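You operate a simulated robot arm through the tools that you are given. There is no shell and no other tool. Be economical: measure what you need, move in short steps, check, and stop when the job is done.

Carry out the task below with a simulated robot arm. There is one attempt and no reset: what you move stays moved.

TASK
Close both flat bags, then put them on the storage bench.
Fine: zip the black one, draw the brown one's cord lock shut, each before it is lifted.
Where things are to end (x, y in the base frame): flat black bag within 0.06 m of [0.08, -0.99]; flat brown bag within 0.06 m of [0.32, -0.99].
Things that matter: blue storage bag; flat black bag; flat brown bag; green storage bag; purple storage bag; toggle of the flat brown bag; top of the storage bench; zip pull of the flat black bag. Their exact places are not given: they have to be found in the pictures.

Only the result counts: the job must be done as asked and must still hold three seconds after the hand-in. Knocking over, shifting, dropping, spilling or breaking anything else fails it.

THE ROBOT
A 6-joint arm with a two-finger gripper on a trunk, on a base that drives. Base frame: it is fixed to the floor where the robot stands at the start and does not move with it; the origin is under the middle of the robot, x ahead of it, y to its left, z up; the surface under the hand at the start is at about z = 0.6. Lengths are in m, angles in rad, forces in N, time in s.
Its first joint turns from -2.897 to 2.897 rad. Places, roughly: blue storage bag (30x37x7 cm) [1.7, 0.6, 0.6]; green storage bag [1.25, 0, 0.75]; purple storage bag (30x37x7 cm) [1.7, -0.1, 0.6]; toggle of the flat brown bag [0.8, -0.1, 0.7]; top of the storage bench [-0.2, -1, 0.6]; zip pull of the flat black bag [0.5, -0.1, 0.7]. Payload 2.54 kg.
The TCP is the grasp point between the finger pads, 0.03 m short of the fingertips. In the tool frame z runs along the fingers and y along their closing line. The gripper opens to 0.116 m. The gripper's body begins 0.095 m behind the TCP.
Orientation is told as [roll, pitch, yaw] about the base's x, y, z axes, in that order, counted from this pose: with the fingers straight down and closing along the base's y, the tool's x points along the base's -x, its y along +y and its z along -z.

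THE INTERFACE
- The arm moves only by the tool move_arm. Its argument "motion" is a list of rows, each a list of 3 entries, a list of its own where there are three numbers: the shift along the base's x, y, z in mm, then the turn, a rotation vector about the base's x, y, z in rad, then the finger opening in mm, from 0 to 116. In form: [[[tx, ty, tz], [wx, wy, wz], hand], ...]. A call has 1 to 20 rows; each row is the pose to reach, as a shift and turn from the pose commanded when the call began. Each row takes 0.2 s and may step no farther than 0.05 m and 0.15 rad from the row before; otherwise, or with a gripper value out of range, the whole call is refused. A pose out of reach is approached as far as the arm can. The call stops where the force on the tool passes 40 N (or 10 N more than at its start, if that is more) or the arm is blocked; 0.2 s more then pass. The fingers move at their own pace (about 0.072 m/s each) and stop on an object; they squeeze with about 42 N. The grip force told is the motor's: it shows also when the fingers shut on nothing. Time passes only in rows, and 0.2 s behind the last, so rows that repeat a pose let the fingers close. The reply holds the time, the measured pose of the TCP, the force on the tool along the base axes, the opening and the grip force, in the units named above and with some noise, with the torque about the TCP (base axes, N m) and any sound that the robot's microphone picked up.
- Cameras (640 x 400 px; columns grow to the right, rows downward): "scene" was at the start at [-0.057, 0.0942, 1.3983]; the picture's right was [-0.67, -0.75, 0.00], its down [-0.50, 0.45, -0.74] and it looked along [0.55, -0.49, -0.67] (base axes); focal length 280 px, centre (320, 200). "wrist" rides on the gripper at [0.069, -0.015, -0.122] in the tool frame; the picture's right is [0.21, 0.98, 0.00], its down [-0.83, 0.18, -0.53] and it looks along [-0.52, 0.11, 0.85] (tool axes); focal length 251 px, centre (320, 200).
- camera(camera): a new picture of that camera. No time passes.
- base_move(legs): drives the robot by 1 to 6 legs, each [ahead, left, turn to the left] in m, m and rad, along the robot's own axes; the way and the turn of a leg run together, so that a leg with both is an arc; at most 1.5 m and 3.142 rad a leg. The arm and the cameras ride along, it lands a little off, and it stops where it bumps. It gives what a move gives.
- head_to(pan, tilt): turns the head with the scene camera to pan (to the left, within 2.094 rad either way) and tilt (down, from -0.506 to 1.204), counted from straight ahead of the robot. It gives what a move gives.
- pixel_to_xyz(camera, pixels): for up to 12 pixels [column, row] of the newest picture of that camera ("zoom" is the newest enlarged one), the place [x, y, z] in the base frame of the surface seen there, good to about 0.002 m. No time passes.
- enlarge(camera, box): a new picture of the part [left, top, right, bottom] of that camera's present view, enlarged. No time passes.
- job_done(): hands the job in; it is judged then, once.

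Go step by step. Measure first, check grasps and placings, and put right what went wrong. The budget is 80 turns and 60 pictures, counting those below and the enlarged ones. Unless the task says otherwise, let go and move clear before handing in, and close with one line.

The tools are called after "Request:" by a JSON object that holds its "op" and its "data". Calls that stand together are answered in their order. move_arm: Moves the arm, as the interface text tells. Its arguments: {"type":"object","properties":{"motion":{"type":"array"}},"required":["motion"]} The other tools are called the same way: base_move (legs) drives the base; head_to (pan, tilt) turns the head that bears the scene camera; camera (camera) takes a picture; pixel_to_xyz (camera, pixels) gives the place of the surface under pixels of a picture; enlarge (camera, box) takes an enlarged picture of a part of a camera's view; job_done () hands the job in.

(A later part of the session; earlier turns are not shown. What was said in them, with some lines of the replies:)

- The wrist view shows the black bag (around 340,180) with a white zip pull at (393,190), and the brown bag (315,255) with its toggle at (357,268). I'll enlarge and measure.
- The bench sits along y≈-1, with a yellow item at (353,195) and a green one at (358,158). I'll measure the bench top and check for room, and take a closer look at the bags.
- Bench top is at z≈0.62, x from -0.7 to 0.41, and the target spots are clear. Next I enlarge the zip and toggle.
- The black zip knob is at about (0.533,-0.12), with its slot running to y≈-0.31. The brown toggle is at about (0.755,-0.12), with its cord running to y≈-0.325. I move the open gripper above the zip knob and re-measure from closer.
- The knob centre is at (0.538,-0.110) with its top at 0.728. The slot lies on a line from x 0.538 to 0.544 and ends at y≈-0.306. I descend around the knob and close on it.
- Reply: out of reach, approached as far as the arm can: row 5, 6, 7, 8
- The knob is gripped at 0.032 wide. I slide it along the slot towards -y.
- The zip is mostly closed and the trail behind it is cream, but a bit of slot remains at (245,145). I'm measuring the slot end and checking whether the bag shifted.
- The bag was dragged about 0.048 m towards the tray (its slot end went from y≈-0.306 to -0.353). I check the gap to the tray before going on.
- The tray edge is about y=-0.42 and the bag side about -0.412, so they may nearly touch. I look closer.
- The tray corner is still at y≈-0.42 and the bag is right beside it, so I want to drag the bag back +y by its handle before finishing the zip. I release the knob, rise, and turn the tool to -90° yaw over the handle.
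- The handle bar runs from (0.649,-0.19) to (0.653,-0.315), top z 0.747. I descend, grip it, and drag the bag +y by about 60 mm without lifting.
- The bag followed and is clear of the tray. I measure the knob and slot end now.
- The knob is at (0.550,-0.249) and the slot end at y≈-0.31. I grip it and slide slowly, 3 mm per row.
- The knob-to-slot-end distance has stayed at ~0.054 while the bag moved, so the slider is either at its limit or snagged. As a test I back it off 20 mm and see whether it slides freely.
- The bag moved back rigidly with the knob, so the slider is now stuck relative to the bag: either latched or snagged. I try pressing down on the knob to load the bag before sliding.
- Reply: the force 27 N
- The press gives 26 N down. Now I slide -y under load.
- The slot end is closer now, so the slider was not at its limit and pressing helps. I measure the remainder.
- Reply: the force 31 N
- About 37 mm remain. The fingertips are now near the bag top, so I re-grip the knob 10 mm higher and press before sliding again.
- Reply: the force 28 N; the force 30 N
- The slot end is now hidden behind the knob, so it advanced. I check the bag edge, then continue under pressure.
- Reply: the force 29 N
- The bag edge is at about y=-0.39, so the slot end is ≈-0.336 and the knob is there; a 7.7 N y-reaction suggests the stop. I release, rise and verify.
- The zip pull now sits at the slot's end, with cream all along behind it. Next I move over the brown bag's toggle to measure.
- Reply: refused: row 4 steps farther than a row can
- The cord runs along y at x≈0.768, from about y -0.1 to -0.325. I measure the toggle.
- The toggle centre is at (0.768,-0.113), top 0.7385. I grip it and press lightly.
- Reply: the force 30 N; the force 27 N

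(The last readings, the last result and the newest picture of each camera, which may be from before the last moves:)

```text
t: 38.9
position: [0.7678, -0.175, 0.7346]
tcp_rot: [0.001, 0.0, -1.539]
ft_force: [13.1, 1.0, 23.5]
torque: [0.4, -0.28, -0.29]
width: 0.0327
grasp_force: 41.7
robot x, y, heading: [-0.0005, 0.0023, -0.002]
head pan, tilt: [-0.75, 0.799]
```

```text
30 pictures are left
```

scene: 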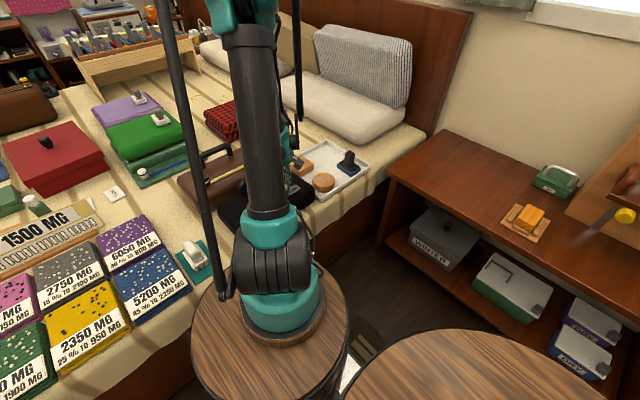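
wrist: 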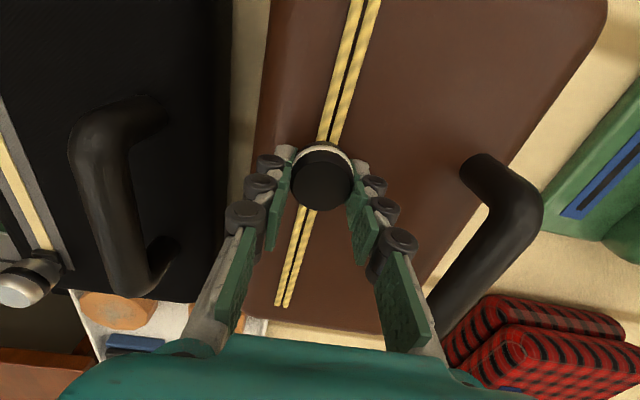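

Request:
{"op": "pixel_to_xyz", "data": {"camera": "wrist", "pixels": [[285, 302], [320, 185], [350, 330], [300, 230]]}}

Request:
{"op": "move_arm", "data": {"motion": [[[0, -6, -0.3], [0, 0, 0], 0], [[0, -12, -0.5], [0, 0, 0], 0], [[0, -18, -0.5], [0, 0, 0], 0], [[0, -24, -0.5], [0, 0, 0], 0], [[0, -30, -0.7], [0, 0, 0], 0], [[0, -36, -0.7], [0, 0, 0], 0], [[0, -42, -1], [0, 0, 0], 0], [[0, -48, -1], [0, 0, 0], 0], [[0, -54, -1], [0, 0, 0], 0], [[0, -60, -1], [0, 0, 0], 0], [[0, -66, -1], [0, 0, 0], 0], [[0, -72, -1], [0, 0, 0], 0]]}}

Request:
{"op": "camera", "data": {"camera": "wrist"}}

Request:
{"op": "pixel_to_xyz", "data": {"camera": "wrist", "pixels": [[320, 185], [310, 215], [305, 230], [300, 250], [320, 300]]}}

```text
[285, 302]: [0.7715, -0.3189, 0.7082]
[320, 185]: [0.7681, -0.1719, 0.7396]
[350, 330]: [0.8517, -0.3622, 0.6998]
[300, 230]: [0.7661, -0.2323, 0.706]
```

```text
t: 41.5
position: [0.7689, -0.2499, 0.7332]
tcp_rot: [0.001, -0.001, -1.539]
ft_force: [-8.1, 0.6, 3.5]
torque: [0.23, 0.11, -0.13]
width: 0.0327
grasp_force: 42.4
robot x, y, heading: [-0.0003, 0.0004, 0.002]
head pan, tilt: [-0.75, 0.799]
```

```text
29 pictures are left
```

wrist: 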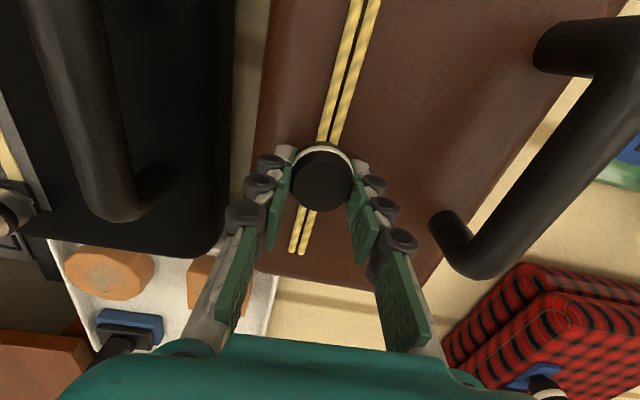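

```text
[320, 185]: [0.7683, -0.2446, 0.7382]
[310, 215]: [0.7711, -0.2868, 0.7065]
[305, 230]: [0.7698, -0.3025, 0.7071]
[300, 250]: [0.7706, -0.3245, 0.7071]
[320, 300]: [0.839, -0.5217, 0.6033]
```

The toggle is at y=-0.2465 with the cord end still at ≈-0.326, so the bag hasn't moved. I restore the press and continue.

Request:
{"op": "move_arm", "data": {"motion": [[[0, 0, -2], [0, 0, 0], 0], [[0, -5, -3], [0, 0, 0], 0], [[0, -11, -3], [0, 0, 0], 0], [[0, -17, -3], [0, 0, 0], 0], [[0, -23, -3], [0, 0, 0], 0], [[0, -29, -3.3], [0, 0, 0], 0], [[0, -35, -3.3], [0, 0, 0], 0], [[0, -41, -3.6], [0, 0, 0], 0], [[0, -46, -3.6], [0, 0, 0], 0]]}}

Request:
{"op": "camera", "data": {"camera": "wrist"}}

Request:
{"op": "pixel_to_xyz", "data": {"camera": "wrist", "pixels": [[320, 185], [310, 215], [307, 222], [320, 250], [320, 235], [340, 240]]}}

```text
t: 43.5
position: [0.7683, -0.2941, 0.7317]
tcp_rot: [0.002, -0.001, -1.539]
ft_force: [0.4, 1.6, 25.1]
torque: [0.38, -0.01, -0.24]
width: 0.0327
grasp_force: 41.9
robot x, y, heading: [0.0038, -0.0018, 0.002]
head pan, tilt: [-0.75, 0.799]
```

```text
28 pictures are left
```

wrist: 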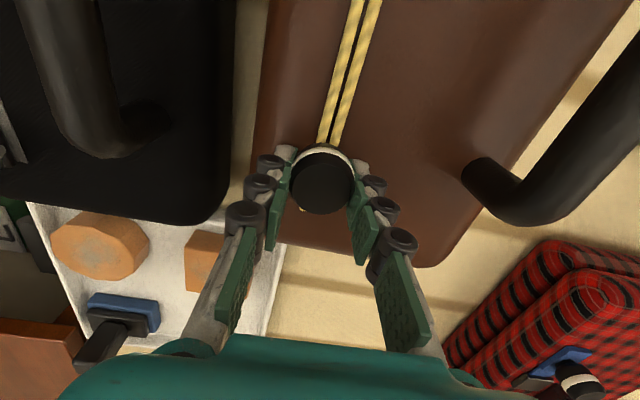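

```text
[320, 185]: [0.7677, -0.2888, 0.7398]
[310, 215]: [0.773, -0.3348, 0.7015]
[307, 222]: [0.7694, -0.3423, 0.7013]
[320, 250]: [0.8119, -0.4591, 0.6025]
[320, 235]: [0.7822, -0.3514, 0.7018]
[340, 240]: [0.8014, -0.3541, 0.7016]
```

Request:
{"op": "move_arm", "data": {"motion": [[[0, -4, 0], [0, 0, 0], 0], [[0, -8, 0], [0, 0, 0], 0], [[0, -12, 0], [0, 0, 0], 0], [[0, -16, 0], [0, 0, 0], 0]]}}

Request:
{"op": "camera", "data": {"camera": "wrist"}}

Request:
{"op": "pixel_to_xyz", "data": {"camera": "wrist", "pixels": [[320, 185], [320, 235], [340, 240], [420, 262], [355, 240]]}}

```text
t: 44.5
position: [0.768, -0.3099, 0.7294]
tcp_rot: [-0.002, 0.0, -1.54]
ft_force: [3.4, 0.6, 28.2]
torque: [0.49, -0.1, -0.34]
width: 0.033
grasp_force: 42.3
robot x, y, heading: [-0.0012, -0.0015, 0.0]
head pan, tilt: [-0.75, 0.799]
```

```text
27 pictures are left
```

wrist: 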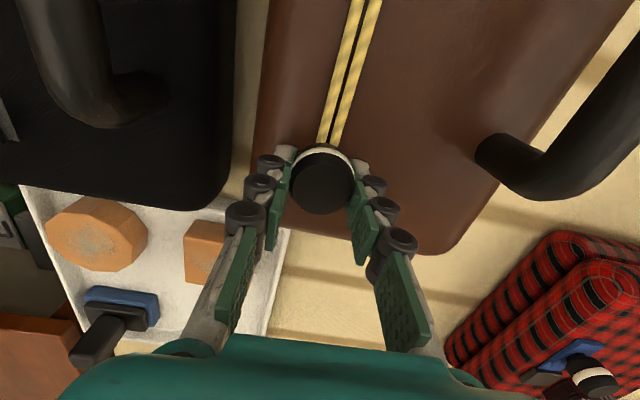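

```text
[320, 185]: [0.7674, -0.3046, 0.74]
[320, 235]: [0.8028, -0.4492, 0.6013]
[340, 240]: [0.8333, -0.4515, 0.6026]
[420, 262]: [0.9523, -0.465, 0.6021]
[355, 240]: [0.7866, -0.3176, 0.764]
```

Request:
{"op": "move_arm", "data": {"motion": [[[0, -4, 0], [0, 0, 0], 0], [[0, -8, 0], [0, 0, 0], 0], [[0, -12, 0], [0, 0, 0], 0]]}}

Request:
{"op": "move_arm", "data": {"motion": [[[0, 0, 2], [0, 0, 0], 0], [[0, 1, 6], [0, 0, 0], 60], [[0, 1, 8], [0, 0, 0], 60], [[0, 1, 40], [0, 0, 0], 60], [[0, 1, 80], [0, 0, 0], 60], [[0, 30, 110], [0, 0, 0], 60], [[0, 70, 120], [0, 0, 0], 60], [[0, 100, 120], [0, 0, 0], 60], [[0, 100, 120], [0, 0, 0], 60]]}}

Request:
{"op": "camera", "data": {"camera": "wrist"}}

```text
t: 45.3
position: [0.7694, -0.32, 0.73]
tcp_rot: [0.0, 0.001, -1.542]
ft_force: [-2.9, 11.5, 12.2]
torque: [1.19, 0.02, -0.14]
width: 0.0328
grasp_force: 41.9
robot x, y, heading: [-0.0012, 0.0026, -0.003]
head pan, tilt: [-0.75, 0.799]
```

```text
t: 47.3
position: [0.7692, -0.2217, 0.8495]
tcp_rot: [0.0, 0.001, -1.541]
ft_force: [0.0, -0.6, -0.5]
torque: [-0.03, -0.04, 0.02]
width: 0.0601
grasp_force: 0.2
robot x, y, heading: [-0.0025, 0.0038, 0.0]
head pan, tilt: [-0.75, 0.799]
```

```text
26 pictures are left
```

wrist: 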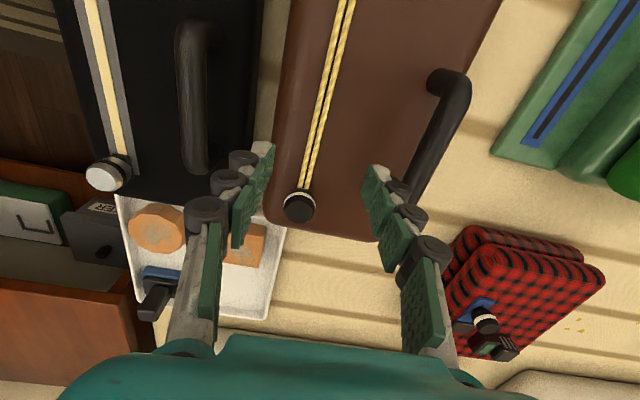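

The toggle met its stop (11.5 N along y). I measure both pulls, handles and bag extents now.

Request:
{"op": "pixel_to_xyz", "data": {"camera": "wrist", "pixels": [[102, 176], [130, 168], [300, 208], [118, 120], [205, 40], [195, 160], [455, 90], [418, 180], [245, 40], [272, 220], [375, 238], [290, 100]]}}

Request:
{"op": "enlarge", "data": {"camera": "wrist", "box": [60, 100, 260, 225]}}

```text
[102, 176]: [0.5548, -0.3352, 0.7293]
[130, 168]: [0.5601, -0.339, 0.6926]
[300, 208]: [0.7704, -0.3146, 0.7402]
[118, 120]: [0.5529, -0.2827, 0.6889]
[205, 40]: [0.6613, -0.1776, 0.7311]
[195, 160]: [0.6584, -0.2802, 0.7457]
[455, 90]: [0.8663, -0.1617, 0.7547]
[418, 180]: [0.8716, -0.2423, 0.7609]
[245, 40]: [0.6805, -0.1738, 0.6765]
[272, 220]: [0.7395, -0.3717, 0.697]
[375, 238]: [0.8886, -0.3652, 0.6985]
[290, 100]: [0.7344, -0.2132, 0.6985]
```

```text
3.20 times, centred on (160, 162) of wrist
```

zoom: 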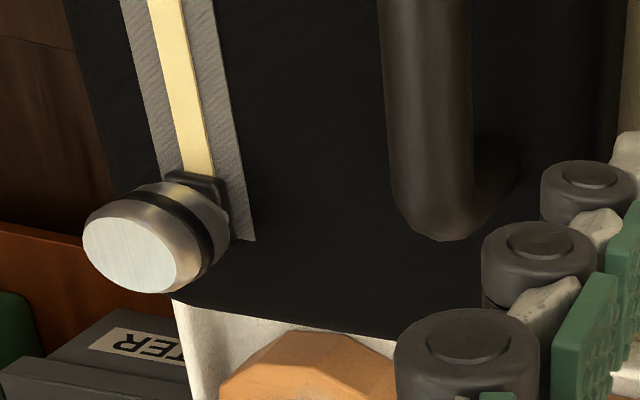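

Request:
{"op": "pixel_to_xyz", "data": {"camera": "zoom", "pixels": [[250, 236], [244, 236], [235, 236], [130, 235], [215, 185], [240, 210], [255, 300], [330, 325]]}}

```text
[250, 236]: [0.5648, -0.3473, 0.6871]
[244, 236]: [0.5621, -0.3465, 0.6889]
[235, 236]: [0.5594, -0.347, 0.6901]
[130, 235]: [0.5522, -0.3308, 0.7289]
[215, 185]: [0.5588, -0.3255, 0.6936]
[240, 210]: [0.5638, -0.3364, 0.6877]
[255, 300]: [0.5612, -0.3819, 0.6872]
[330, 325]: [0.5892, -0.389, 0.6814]
```

The zip pull is 13 mm from the border's end and fully shut; the toggle is shut too. Before lifting I check the floor to my right for driving, since the bench targets are at the edge of reach.

Request:
{"op": "head_to", "data": {"pan": -1.5, "tilt": 1.1}}

Request:
{"op": "camera", "data": {"camera": "scene"}}

Request:
{"op": "pixel_to_xyz", "data": {"camera": "scene", "pixels": [[320, 300], [320, 200], [200, 250], [450, 250], [250, 150], [400, 150], [320, 150], [100, 250], [150, 180], [500, 300], [320, 100], [100, 350]]}}

```text
t: 48.4
position: [0.7695, -0.2229, 0.8496]
tcp_rot: [0.0, 0.0, -1.539]
ft_force: [-0.5, -0.6, 1.0]
torque: [-0.01, 0.03, -0.02]
width: 0.0599
grasp_force: 0.1
robot x, y, heading: [0.0008, -0.0032, 0.003]
head pan, tilt: [-1.499, 1.1]
```

```text
24 pictures are left
```

scene: 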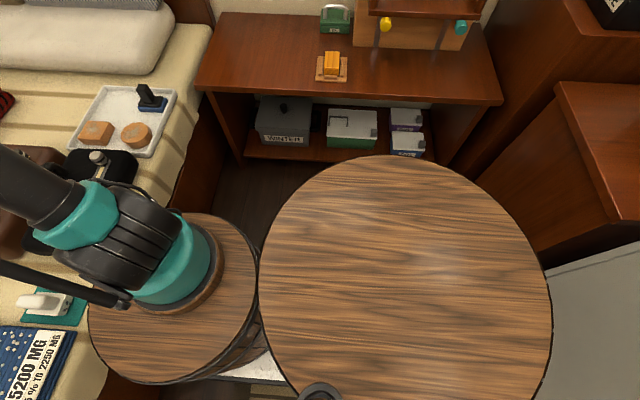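

```text
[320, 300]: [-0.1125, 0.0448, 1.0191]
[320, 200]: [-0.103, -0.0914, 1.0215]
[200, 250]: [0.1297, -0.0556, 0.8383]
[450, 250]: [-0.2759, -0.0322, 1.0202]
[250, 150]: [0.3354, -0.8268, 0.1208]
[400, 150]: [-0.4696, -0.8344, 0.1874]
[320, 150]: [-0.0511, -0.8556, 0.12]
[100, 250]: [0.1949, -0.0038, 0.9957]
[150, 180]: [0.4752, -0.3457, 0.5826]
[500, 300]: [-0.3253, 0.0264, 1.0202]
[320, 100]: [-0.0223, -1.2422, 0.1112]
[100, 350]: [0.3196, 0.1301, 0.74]
```

The big wooden disc (z≈1.02) is the robot's own trunk, and the floor to the right is free up to the bench front (y≈-0.75). I raise the arm and drive 0.25 m right.

Request:
{"op": "move_arm", "data": {"motion": [[[-20, 0, 40], [0, 0, 0], 60], [[-50, 0, 75], [0, 0, 0], 60], [[-80, 0, 105], [0, 0, 0], 60], [[-110, 0, 130], [0, 0, 0], 60], [[-110, 0, 130], [0, 0, 0], 60]]}}

Request:
{"op": "base_move", "data": {"legs": [[0, -0.25, 0]]}}

Request:
{"op": "camera", "data": {"camera": "wrist"}}

```text
t: 49.6
position: [0.6579, -0.2222, 0.98]
tcp_rot: [0.0, -0.001, -1.539]
ft_force: [0.1, -0.7, 0.3]
torque: [-0.03, 0.0, 0.0]
width: 0.0599
grasp_force: 0.1
robot x, y, heading: [0.0021, 0.0026, -0.001]
head pan, tilt: [-1.499, 1.1]
```

```text
t: 51.4
position: [0.6592, -0.4765, 0.9791]
tcp_rot: [0.001, 0.0, -1.537]
ft_force: [-0.4, 0.2, 0.6]
torque: [-0.05, 0.04, 0.01]
width: 0.0599
grasp_force: 0.0
robot x, y, heading: [-0.0008, -0.2536, 0.004]
head pan, tilt: [-1.499, 1.1]
```

```text
23 pictures are left
```

wrist: 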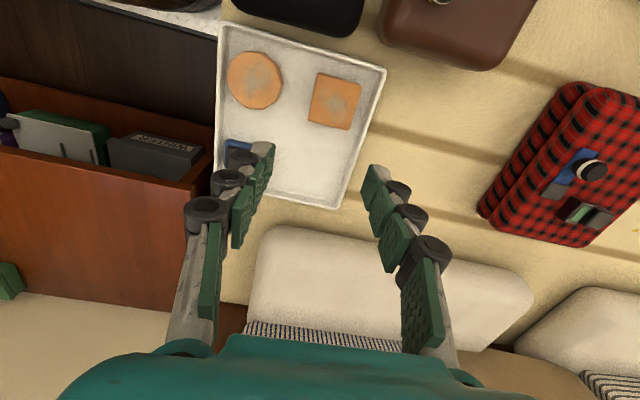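

Base is now at y=-0.254 and all clear. I go back over the black handle.

Request:
{"op": "move_arm", "data": {"motion": [[[0, 48, 0], [0, 0, 0], 60], [[0, 96, 0], [0, 0, 0], 60], [[0, 144, -10], [0, 0, 0], 60], [[0, 190, -20], [0, 0, 0], 60], [[0, 232, -40], [0, 0, 0], 60], [[0, 260, -75], [0, 0, 0], 60], [[0, 260, -105], [0, 0, 0], 60], [[0, 260, -105], [0, 0, 0], 60]]}}

Request:
{"op": "camera", "data": {"camera": "wrist"}}

Request:
{"op": "pixel_to_xyz", "data": {"camera": "wrist", "pixels": [[330, 100], [340, 50], [320, 150], [310, 180]]}}

```text
t: 53.2
position: [0.6562, -0.2164, 0.8733]
tcp_rot: [0.0, 0.0, -1.536]
ft_force: [0.8, 0.0, -0.1]
torque: [0.02, -0.03, 0.03]
width: 0.0601
grasp_force: 0.0
robot x, y, heading: [0.0013, -0.2567, 0.008]
head pan, tilt: [-1.499, 1.1]
```

```text
22 pictures are left
```

wrist: 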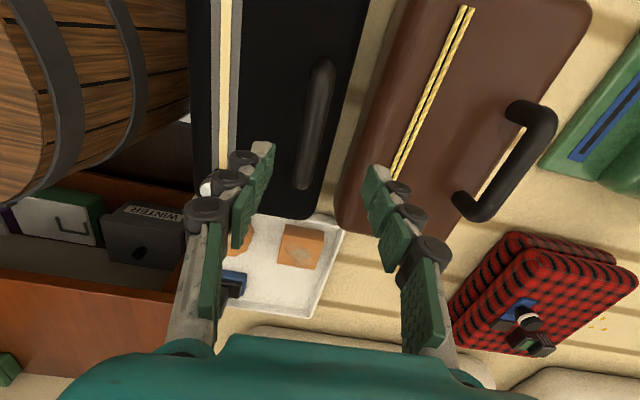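

```text
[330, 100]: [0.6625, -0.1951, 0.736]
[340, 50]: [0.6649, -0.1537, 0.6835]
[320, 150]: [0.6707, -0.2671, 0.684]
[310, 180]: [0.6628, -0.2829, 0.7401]
```

Request:
{"op": "pixel_to_xyz", "data": {"camera": "wrist", "pixels": [[322, 68], [318, 100], [312, 130], [306, 160], [302, 185], [324, 60], [190, 100], [365, 20], [325, 212], [358, 70]]}}

```text
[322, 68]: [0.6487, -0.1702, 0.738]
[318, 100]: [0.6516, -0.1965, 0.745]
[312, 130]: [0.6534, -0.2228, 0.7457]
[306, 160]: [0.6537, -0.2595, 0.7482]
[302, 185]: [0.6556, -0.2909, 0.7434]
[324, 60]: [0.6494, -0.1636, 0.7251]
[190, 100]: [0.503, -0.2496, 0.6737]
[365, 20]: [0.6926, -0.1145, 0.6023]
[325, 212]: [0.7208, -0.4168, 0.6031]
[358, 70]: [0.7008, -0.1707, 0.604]
```

Bar centre is ≈(0.655,-0.234), top z 0.746. I descend deep so the fingertips brace close to the bag top, grip, and lift 20 mm to test.

Request:
{"op": "move_arm", "data": {"motion": [[[-1, -18, -40], [0, 0, 0.01], 50], [[-1, -18, -80], [0, 0, 0.01], 50], [[-1, -18, -115], [0, 0, 0.01], 50], [[-1, -18, -135], [0, 0, 0.01], 50], [[-1, -18, -148], [0, 0, 0.01], 50], [[-1, -18, -148], [0, 0, 0.01], 0], [[-1, -18, -148], [0, 0, 0.01], 0], [[-1, -18, -148], [0, 0, 0.01], 0]]}}

Request:
{"op": "move_arm", "data": {"motion": [[[0, 0, 5], [0, 0, 0], 0], [[0, 0, 10], [0, 0, 0], 0], [[0, 0, 20], [0, 0, 0], 0], [[0, 0, 30], [0, 0, 0], 0], [[0, 0, 30], [0, 0, 0], 0]]}}

Request:
{"op": "camera", "data": {"camera": "wrist"}}

```text
t: 55.0
position: [0.6575, -0.2368, 0.726]
tcp_rot: [0.0, -0.001, -1.529]
ft_force: [-0.4, 0.0, -4.4]
torque: [0.05, -0.11, -0.06]
width: 0.022
grasp_force: 41.8
robot x, y, heading: [0.0033, -0.2577, 0.001]
head pan, tilt: [-1.499, 1.1]
```

```text
t: 56.2
position: [0.6574, -0.2365, 0.7575]
tcp_rot: [0.001, -0.002, -1.526]
ft_force: [0.5, 0.0, -5.6]
torque: [0.05, -0.32, -0.05]
width: 0.0217
grasp_force: 41.5
robot x, y, heading: [0.0007, -0.254, -0.0]
head pan, tilt: [-1.499, 1.1]
```

```text
21 pictures are left
```

wrist: 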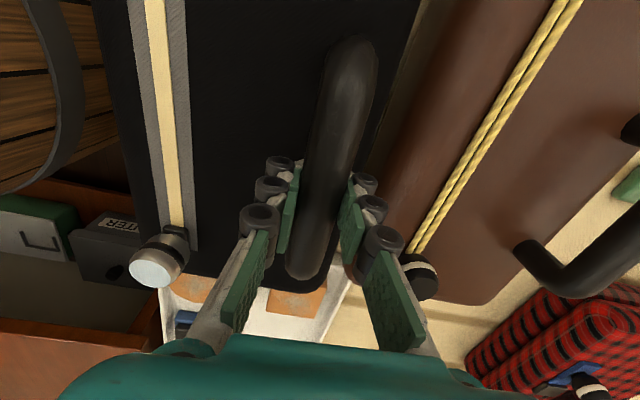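

Weight is only 5.6 N and the bag hangs level. I lift to z≈0.96 and carry via (0.45,-0.65).

Request:
{"op": "move_arm", "data": {"motion": [[[0, 0, 45], [0, 0, 0], 0], [[0, 0, 90], [0, 0, 0], 0], [[0, 0, 135], [0, 0, 0], 0], [[0, 0, 180], [0, 0, 0], 0], [[0, 0, 205], [0, 0, 0], 0], [[-20, -40, 205], [0, 0, 0], 0], [[-40, -80, 205], [0, 0, 0], 0], [[-60, -120, 205], [0, 0, 0], 0], [[-80, -160, 205], [0, 0, 0], 0], [[-100, -200, 205], [0, 0, 0], 0], [[-120, -240, 205], [0, 0, 0], 0], [[-140, -280, 205], [0, 0, 0], 0], [[-160, -320, 205], [0, 0, -0.02], 0], [[-180, -360, 205], [0, 0, -0.03], 0], [[-200, -400, 205], [0, 0, -0.04], 0], [[-207, -414, 205], [0, 0, -0.04], 0]]}}

```text
t: 59.6
position: [0.4504, -0.6489, 0.9619]
tcp_rot: [0.0, -0.001, -1.566]
ft_force: [0.6, -0.1, -5.4]
torque: [0.04, -0.3, -0.02]
width: 0.0218
grasp_force: 42.8
robot x, y, heading: [0.0031, -0.2548, 0.003]
head pan, tilt: [-1.499, 1.1]
```

Request:
{"op": "move_arm", "data": {"motion": [[[-30, -33, 0], [0, 0, 0], 0], [[-60, -66, 0], [0, 0, 0], 0], [[-90, -99, 0], [0, 0, 0], 0], [[-120, -132, 0], [0, 0, 0], 0], [[-150, -165, 0], [0, 0, 0], 0], [[-180, -198, 0], [0, 0, 0], 0], [[-210, -231, 0], [0, 0, 0], 0], [[-240, -264, 0], [0, 0, 0], 0], [[-270, -297, 0], [0, 0, 0], 0], [[-295, -325, 0], [0, 0, 0], 0], [[-309, -338, 0], [0, 0, 0], 0], [[-309, -338, -50], [0, 0, 0], 0], [[-309, -338, -100], [0, 0, 0], 0], [[-309, -338, -100], [0, 0, 0], 0]]}}

Request:
{"op": "head_to", "data": {"pan": -1.4, "tilt": 0.8}}

Request:
{"op": "camera", "data": {"camera": "scene"}}

Request:
{"op": "camera", "data": {"camera": "wrist"}}

```text
t: 62.6
position: [0.1428, -0.9876, 0.8623]
tcp_rot: [0.0, -0.001, -1.568]
ft_force: [0.6, -0.2, -5.5]
torque: [0.01, -0.32, 0.01]
width: 0.0216
grasp_force: 42.5
robot x, y, heading: [0.0033, -0.2525, 0.003]
head pan, tilt: [-1.499, 1.1]
```

```text
t: 63.4
position: [0.144, -0.9886, 0.8617]
tcp_rot: [-0.001, -0.001, -1.568]
ft_force: [-0.5, 1.4, -5.3]
torque: [0.02, -0.28, 0.0]
width: 0.0216
grasp_force: 41.8
robot x, y, heading: [-0.0007, -0.2533, 0.004]
head pan, tilt: [-1.4, 0.799]
```

```text
20 pictures are left
```

scene: 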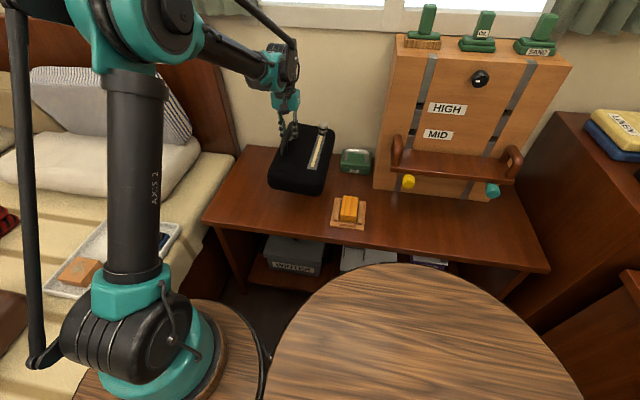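

```text
19 pictures are left
```

wrist: 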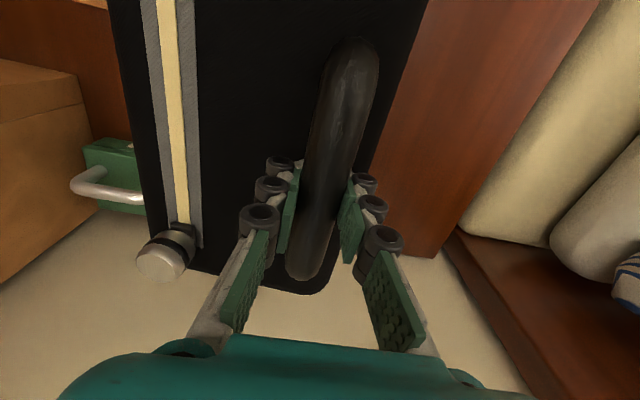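

Request:
{"op": "pixel_to_xyz", "data": {"camera": "scene", "pixels": [[334, 150], [330, 172], [322, 190], [343, 165], [345, 160], [333, 222], [336, 202], [272, 182], [300, 195]]}}

Request:
{"op": "pixel_to_xyz", "data": {"camera": "wrist", "pixels": [[200, 265], [330, 285], [120, 60], [145, 200], [140, 195], [395, 100]]}}

```text
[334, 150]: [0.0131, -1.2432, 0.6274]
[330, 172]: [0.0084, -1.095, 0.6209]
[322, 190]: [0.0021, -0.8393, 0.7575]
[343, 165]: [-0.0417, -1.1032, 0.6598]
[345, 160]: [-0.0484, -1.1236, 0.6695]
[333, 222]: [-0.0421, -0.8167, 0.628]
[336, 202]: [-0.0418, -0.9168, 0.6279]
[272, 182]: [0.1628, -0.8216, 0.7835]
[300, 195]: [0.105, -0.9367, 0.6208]
```

```text
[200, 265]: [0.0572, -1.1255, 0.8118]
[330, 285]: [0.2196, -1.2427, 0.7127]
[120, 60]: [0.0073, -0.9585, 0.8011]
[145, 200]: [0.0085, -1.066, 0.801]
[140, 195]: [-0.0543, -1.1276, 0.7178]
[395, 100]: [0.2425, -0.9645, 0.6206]
```

The bag is centred near (0.082,-0.99), clear of the green box (x≤-0.03). I nudge +6 mm in x and lower to contact (expected TCP z ≈0.745).

Request:
{"op": "move_arm", "data": {"motion": [[[6, 0, -30], [0, 0, 0], 0], [[6, 0, -60], [0, 0, 0], 0], [[6, 0, -85], [0, 0, 0], 0], [[6, 0, -100], [0, 0, 0], 0], [[6, 0, -107], [0, 0, 0], 0], [[6, 0, -111], [0, 0, 0], 0], [[6, 0, -114], [0, 0, 0], 0], [[6, 0, -116], [0, 0, 0], 0], [[6, 0, -116], [0, 0, 0], 0]]}}

```text
t: 65.4
position: [0.1479, -0.9881, 0.7437]
tcp_rot: [0.001, 0.001, -1.568]
ft_force: [2.9, 0.3, 0.2]
torque: [-0.06, 0.13, 0.02]
width: 0.0217
grasp_force: 41.6
robot x, y, heading: [0.0016, -0.2573, 0.006]
head pan, tilt: [-1.4, 0.799]
```

The load is off, so the bag rests on the bench. I open, rise and check.

Request:
{"op": "move_arm", "data": {"motion": [[[0, 0, 0], [0, 0, 0], 30], [[0, 0, 0], [0, 0, 0], 45], [[0, 0, 0], [0, 0, 0], 45], [[0, 0, 20], [0, 0, 0], 45], [[0, 0, 60], [0, 0, 0], 45], [[0, 0, 110], [0, 0, 0], 45], [[0, 0, 160], [0, 0, 0], 45], [[0, 0, 210], [0, 0, 0], 45], [[0, 0, 210], [0, 0, 0], 45]]}}

Request:
{"op": "camera", "data": {"camera": "scene"}}

Request:
{"op": "camera", "data": {"camera": "wrist"}}

Request:
{"op": "pixel_to_xyz", "data": {"camera": "wrist", "pixels": [[265, 135], [320, 100], [200, 100], [380, 150], [280, 180], [340, 200]]}}

```text
t: 67.4
position: [0.1491, -0.9879, 0.9577]
tcp_rot: [0.0, 0.0, -1.566]
ft_force: [-0.1, 0.0, -0.2]
torque: [-0.01, -0.02, 0.02]
width: 0.0449
grasp_force: 0.1
robot x, y, heading: [0.0042, -0.2565, 0.005]
head pan, tilt: [-1.4, 0.799]
```

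```text
18 pictures are left
```

scene: 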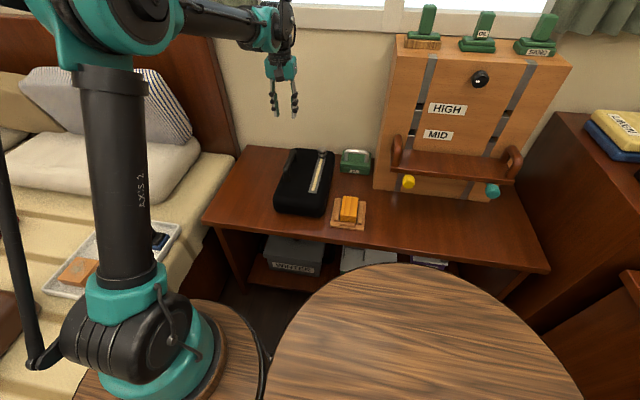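

```text
17 pictures are left
```

wrist: 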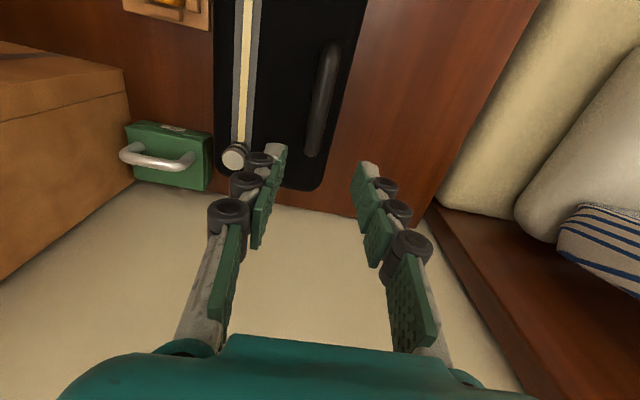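

```text
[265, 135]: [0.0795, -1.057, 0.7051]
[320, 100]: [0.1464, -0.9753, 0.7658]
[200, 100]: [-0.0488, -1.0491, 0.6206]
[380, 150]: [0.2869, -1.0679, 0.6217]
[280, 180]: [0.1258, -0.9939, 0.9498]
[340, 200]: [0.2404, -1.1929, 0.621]
```

The black bag rests flat on the bench. I head back to the brown bag's handle, checking the pillow's edge near the brown target on the way.

Request:
{"op": "pixel_to_xyz", "data": {"camera": "wrist", "pixels": [[445, 185], [440, 205], [500, 100], [430, 235], [520, 30], [520, 210], [480, 290]]}}

Request:
{"op": "move_arm", "data": {"motion": [[[30, 34, 0], [0, 0, 0], 50], [[60, 68, 0], [0, 0, 0], 50], [[90, 102, 0], [0, 0, 0], 50], [[120, 136, 0], [0, 0, 0], 50], [[150, 170, 0], [0, 0, 0], 50], [[180, 204, 0], [0, 0, 0], 50], [[210, 238, 0], [0, 0, 0], 50], [[240, 272, 0], [0, 0, 0], 50], [[270, 306, 0], [0, 0, 0], 50], [[300, 338, 0], [0, 0, 0], 50], [[332, 372, 0], [0, 0, 0], 50], [[364, 406, 0], [0, 0, 0], 50], [[396, 440, 0], [0, 0, 0], 50], [[428, 474, 0], [0, 0, 0], 50], [[460, 508, 0], [0, 0, 0], 50], [[492, 542, 0], [0, 0, 0], 50], [[524, 576, 0], [0, 0, 0], 50], [[556, 610, 0], [0, 0, 0], 50], [[588, 644, 0], [0, 0, 0], 50]]}}

Request:
{"op": "move_arm", "data": {"motion": [[[30, 34, 0], [0, 0, 0], 50], [[60, 68, -10], [0, 0, 0], 50], [[90, 102, -30], [0, 0, 0], 50], [[115, 125, -60], [0, 0, 0], 50], [[119, 126, -85], [0, 0, 0], 50], [[119, 126, -85], [0, 0, 0], 50]]}}

Request:
{"op": "camera", "data": {"camera": "wrist"}}

```text
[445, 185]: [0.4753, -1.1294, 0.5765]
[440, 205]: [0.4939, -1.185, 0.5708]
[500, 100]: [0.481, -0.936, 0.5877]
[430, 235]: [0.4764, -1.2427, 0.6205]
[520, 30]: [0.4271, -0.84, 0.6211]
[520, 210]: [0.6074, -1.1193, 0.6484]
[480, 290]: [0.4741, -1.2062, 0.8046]
```

```text
t: 71.4
position: [0.7359, -0.3442, 0.9549]
tcp_rot: [0.0, 0.0, -1.567]
ft_force: [-0.1, 0.3, 0.4]
torque: [0.04, -0.01, 0.02]
width: 0.05
grasp_force: 0.1
robot x, y, heading: [-0.0022, -0.255, 0.006]
head pan, tilt: [-1.4, 0.799]
```

```text
t: 72.8
position: [0.8547, -0.2153, 0.8706]
tcp_rot: [0.001, 0.0, -1.565]
ft_force: [0.0, 0.4, 0.2]
torque: [0.03, 0.02, 0.0]
width: 0.0501
grasp_force: 0.0
robot x, y, heading: [-0.0004, -0.2603, -0.0]
head pan, tilt: [-1.4, 0.799]
```

```text
16 pictures are left
```

wrist: 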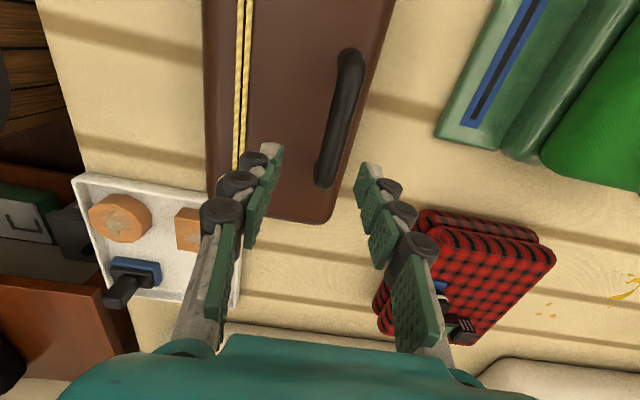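

Request:
{"op": "pixel_to_xyz", "data": {"camera": "wrist", "pixels": [[351, 60], [348, 80], [342, 110], [334, 145], [327, 178], [210, 100], [375, 100], [320, 215], [300, 210], [362, 80]]}}

Request:
{"op": "enlarge", "data": {"camera": "wrist", "box": [190, 30, 430, 230]}}

```text
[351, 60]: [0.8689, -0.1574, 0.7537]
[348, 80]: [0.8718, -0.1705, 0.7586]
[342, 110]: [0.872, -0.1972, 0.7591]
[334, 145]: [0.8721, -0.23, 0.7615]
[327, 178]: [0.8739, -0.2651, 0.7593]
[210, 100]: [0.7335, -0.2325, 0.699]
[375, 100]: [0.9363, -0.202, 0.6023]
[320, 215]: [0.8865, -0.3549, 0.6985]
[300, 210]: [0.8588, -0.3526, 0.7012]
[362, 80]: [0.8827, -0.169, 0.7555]
```

```text
2.00 times, centred on (310, 130) of wrist
```

zoom: 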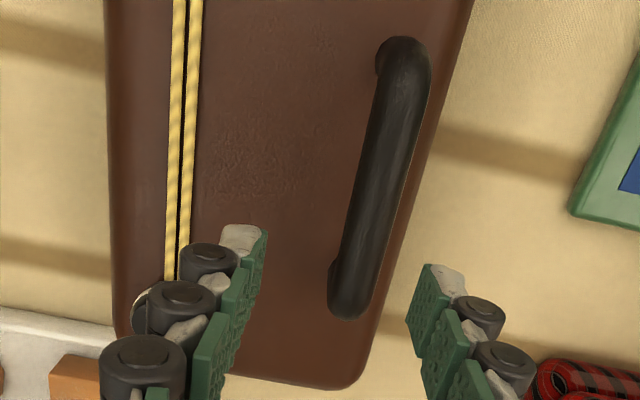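

The brown bar's centre is (0.872,-0.213), top 0.760. I descend to TCP z≈0.739, grip and test-lift.

Request:
{"op": "move_arm", "data": {"motion": [[[16.5, 2, -40], [0, 0, 0.035], 50], [[16.5, 2, -80], [0, 0, 0.035], 50], [[16.5, 2, -110], [0, 0, 0.035], 50], [[16.5, 2, -131], [0, 0, 0.035], 50], [[16.5, 2, -131], [0, 0, 0.035], 0], [[16.5, 2, -131], [0, 0, 0.035], 0], [[16.5, 2, -131], [0, 0, 0.035], 0]]}}

Request:
{"op": "move_arm", "data": {"motion": [[[0, 0, 5], [0, 0, 0], 0], [[0, 0, 10], [0, 0, 0], 0], [[0, 0, 20], [0, 0, 0], 0], [[0, 0, 30], [0, 0, 0], 0], [[0, 0, 30], [0, 0, 0], 0]]}}

Request:
{"op": "camera", "data": {"camera": "wrist"}}

```text
t: 74.4
position: [0.8732, -0.2153, 0.7416]
tcp_rot: [-0.001, 0.002, -1.529]
ft_force: [0.5, 1.4, 1.3]
torque: [0.16, 0.0, -0.37]
width: 0.0217
grasp_force: 41.2
robot x, y, heading: [0.0013, -0.2572, -0.001]
head pan, tilt: [-1.4, 0.799]
```

```text
t: 75.6
position: [0.8731, -0.2142, 0.7688]
tcp_rot: [0.0, 0.001, -1.532]
ft_force: [0.4, -0.6, -6.8]
torque: [0.07, -0.32, -0.02]
width: 0.022
grasp_force: 41.9
robot x, y, heading: [0.0011, -0.2562, 0.0]
head pan, tilt: [-1.4, 0.799]
```

```text
14 pictures are left
```

wrist: 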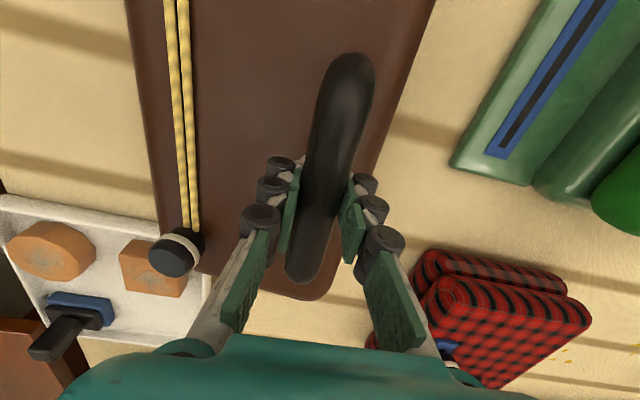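

Held securely. I lift to 0.98 and carry via (0.40,-0.65).

Request:
{"op": "move_arm", "data": {"motion": [[[0, 0, 45], [0, 0, 0], 0], [[0, 0, 90], [0, 0, 0], 0], [[0, 0, 135], [0, 0, 0], 0], [[0, 0, 180], [0, 0, 0], 0], [[0, 0, 212], [0, 0, 0], 0], [[-34, -31, 212], [0, 0, 0], 0], [[-68, -62, 212], [0, 0, 0], 0], [[-102, -93, 212], [0, 0, 0], 0], [[-136, -124, 212], [0, 0, 0], 0], [[-170, -155, 212], [0, 0, 0], 0], [[-204, -187, 212], [0, 0, 0], 0], [[-238, -219, 212], [0, 0, 0], 0], [[-272, -251, 212], [0, 0, 0], 0], [[-306, -283, 212], [0, 0, 0], 0], [[-340, -315, 212], [0, 0, -0.01], 0], [[-374, -347, 212], [0, 0, -0.02], 0], [[-408, -379, 212], [0, 0, -0.03], 0], [[-442, -409, 212], [0, 0, -0.037], 0], [[-473, -436, 212], [0, 0, -0.037], 0]]}}

Request:
{"op": "move_arm", "data": {"motion": [[[-4, -40, 0], [0, 0, 0], 0], [[-8, -80, 0], [0, 0, 0], 0], [[-12, -120, 0], [0, 0, 0], 0], [[-16, -160, 0], [0, 0, 0], 0], [[-20, -200, 0], [0, 0, 0], 0], [[-24, -240, 0], [0, 0, 0], 0], [[-28, -280, 0], [0, 0, 0], 0], [[-32, -315, 0], [0, 0, 0], 0], [[-33, -337, 0], [0, 0, 0], 0], [[-33, -337, -50], [0, 0, 0], 0], [[-33, -337, -90], [0, 0, 0], 0], [[-33, -337, -90], [0, 0, 0], 0]]}}

Request:
{"op": "camera", "data": {"camera": "scene"}}

Request:
{"op": "camera", "data": {"camera": "wrist"}}

```text
t: 79.6
position: [0.398, -0.6501, 0.9814]
tcp_rot: [0.001, -0.001, -1.568]
ft_force: [-0.5, 0.4, -7.9]
torque: [0.07, -0.31, 0.02]
width: 0.0219
grasp_force: 42.2
robot x, y, heading: [0.0022, -0.2539, 0.004]
head pan, tilt: [-1.4, 0.799]
```

```text
t: 82.2
position: [0.3671, -0.99, 0.893]
tcp_rot: [0.001, 0.001, -1.57]
ft_force: [0.8, 0.4, -7.7]
torque: [0.09, -0.29, -0.02]
width: 0.0217
grasp_force: 42.0
robot x, y, heading: [0.0008, -0.2539, 0.006]
head pan, tilt: [-1.4, 0.799]
```

```text
13 pictures are left
```

scene: 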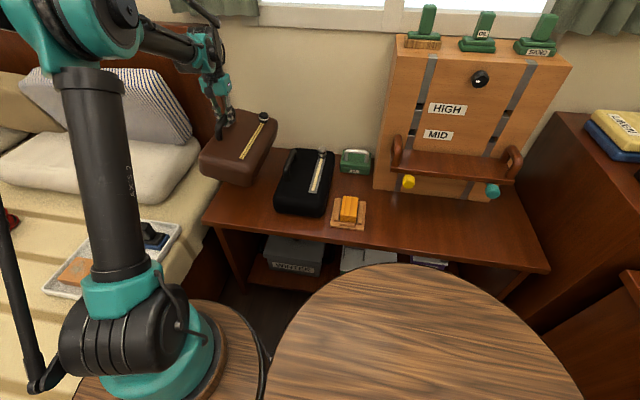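

```text
12 pictures are left
```

wrist: 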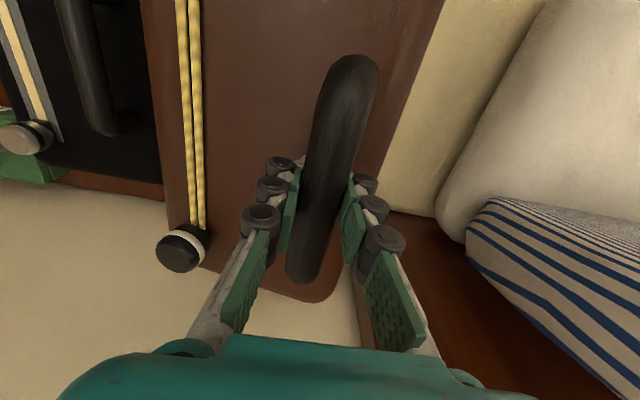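

Request:
{"op": "pixel_to_xyz", "data": {"camera": "wrist", "pixels": [[150, 80], [165, 180], [152, 70], [140, 60], [400, 120], [405, 100], [330, 298], [450, 230], [100, 90]]}}

Request:
{"op": "pixel_to_xyz", "data": {"camera": "scene", "pixels": [[203, 165], [225, 183], [252, 185], [275, 150], [278, 195], [290, 155]]}}

```text
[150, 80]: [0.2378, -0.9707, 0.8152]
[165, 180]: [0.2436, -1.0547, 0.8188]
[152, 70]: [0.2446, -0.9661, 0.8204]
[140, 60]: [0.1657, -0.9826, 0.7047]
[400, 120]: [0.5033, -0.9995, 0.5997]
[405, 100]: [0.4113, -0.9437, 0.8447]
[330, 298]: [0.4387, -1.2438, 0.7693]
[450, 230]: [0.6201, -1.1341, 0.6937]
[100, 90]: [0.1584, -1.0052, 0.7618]
```

```text
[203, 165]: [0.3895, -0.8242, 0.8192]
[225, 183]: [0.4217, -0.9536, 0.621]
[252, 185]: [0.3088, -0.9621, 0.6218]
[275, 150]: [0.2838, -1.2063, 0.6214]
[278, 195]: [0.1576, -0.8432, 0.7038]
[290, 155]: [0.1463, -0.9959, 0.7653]
```

The brown bag spans x≈0.23–0.415, centred near (0.32,-0.99), with a gap to the black bag (≤0.185). I nudge -6 mm and lower to contact.

Request:
{"op": "move_arm", "data": {"motion": [[[-6, 0, -35], [0, 0, 0], 0], [[-6, 0, -70], [0, 0, 0], 0], [[-6, 0, -100], [0, 0, 0], 0], [[-6, 0, -117], [0, 0, 0], 0], [[-6, 0, -125], [0, 0, 0], 0], [[-6, 0, -129], [0, 0, 0], 0], [[-6, 0, -132], [0, 0, 0], 0], [[-6, 0, -134], [0, 0, 0], 0], [[-6, 0, -134], [0, 0, 0], 0]]}}

```text
t: 84.2
position: [0.3591, -0.9882, 0.7578]
tcp_rot: [0.001, -0.003, -1.571]
ft_force: [6.1, -6.0, 30.4]
torque: [0.02, 0.02, 0.03]
width: 0.0222
grasp_force: 42.1
robot x, y, heading: [0.0006, -0.2523, 0.003]
head pan, tilt: [-1.4, 0.799]
```

Contact with a bit of push (30 N). I ease up 2 mm, release and rise.

Request:
{"op": "move_arm", "data": {"motion": [[[0, 0, 2], [0, 0, 0], 0], [[0, 0, 2], [0, 0, 0], 0], [[0, 0, 2], [0, 0, 0], 30], [[0, 0, 2], [0, 0, 0], 45], [[0, 0, 2], [0, 0, 0], 45], [[0, 0, 20], [0, 0, 0], 45], [[0, 0, 60], [0, 0, 0], 45], [[0, 0, 110], [0, 0, 0], 45], [[0, 0, 160], [0, 0, 0], 45], [[0, 0, 210], [0, 0, 0], 45], [[0, 0, 210], [0, 0, 0], 45]]}}

Request:
{"op": "enlarge", "data": {"camera": "scene", "box": [180, 110, 420, 260]}}

Request:
{"op": "camera", "data": {"camera": "wrist"}}

Request:
{"op": "pixel_to_xyz", "data": {"camera": "zoom", "pixels": [[70, 150], [235, 110], [330, 200], [350, 110], [110, 200], [200, 200], [300, 260], [400, 260]]}}

```text
t: 86.6
position: [0.3558, -0.9859, 0.9646]
tcp_rot: [0.0, 0.0, -1.569]
ft_force: [-0.5, 0.0, 0.0]
torque: [0.04, -0.04, -0.03]
width: 0.0449
grasp_force: 0.0
robot x, y, heading: [0.0017, -0.257, 0.006]
head pan, tilt: [-1.4, 0.799]
```

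```text
2.67 times, centred on (300, 185) of scene
```

zoom: 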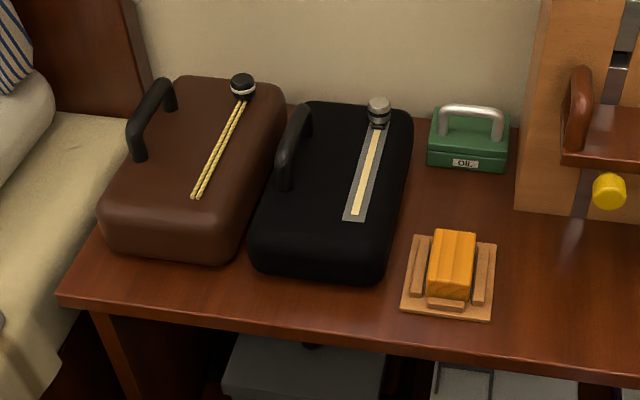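

```text
10 pictures are left
```

wrist: 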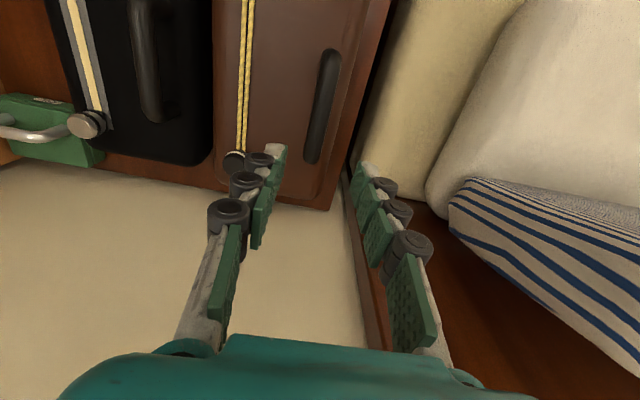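

```text
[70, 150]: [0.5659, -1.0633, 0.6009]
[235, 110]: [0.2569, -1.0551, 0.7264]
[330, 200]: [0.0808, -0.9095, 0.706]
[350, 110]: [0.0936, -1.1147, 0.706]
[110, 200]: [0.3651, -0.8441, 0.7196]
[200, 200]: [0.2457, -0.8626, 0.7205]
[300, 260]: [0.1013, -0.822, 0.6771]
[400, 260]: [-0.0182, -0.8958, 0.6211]
```

Both bags stand flat on the bench with their pulls at the closed ends, nothing else has moved, and the gripper is open and clear above them. I hand in.

Request:
{"op": "job_done", "data": {}}

```text
The job is handed in.
```

I zipped the black bag and drew the brown bag's cord lock shut, then set both flat on the bench at about (0.085, -0.985) and (0.305, -0.985). The black bag slid a few centimetres along the bed while I was zipping it, ending up very close to the tray; I dragged it back and saw no sign that the tray had moved.
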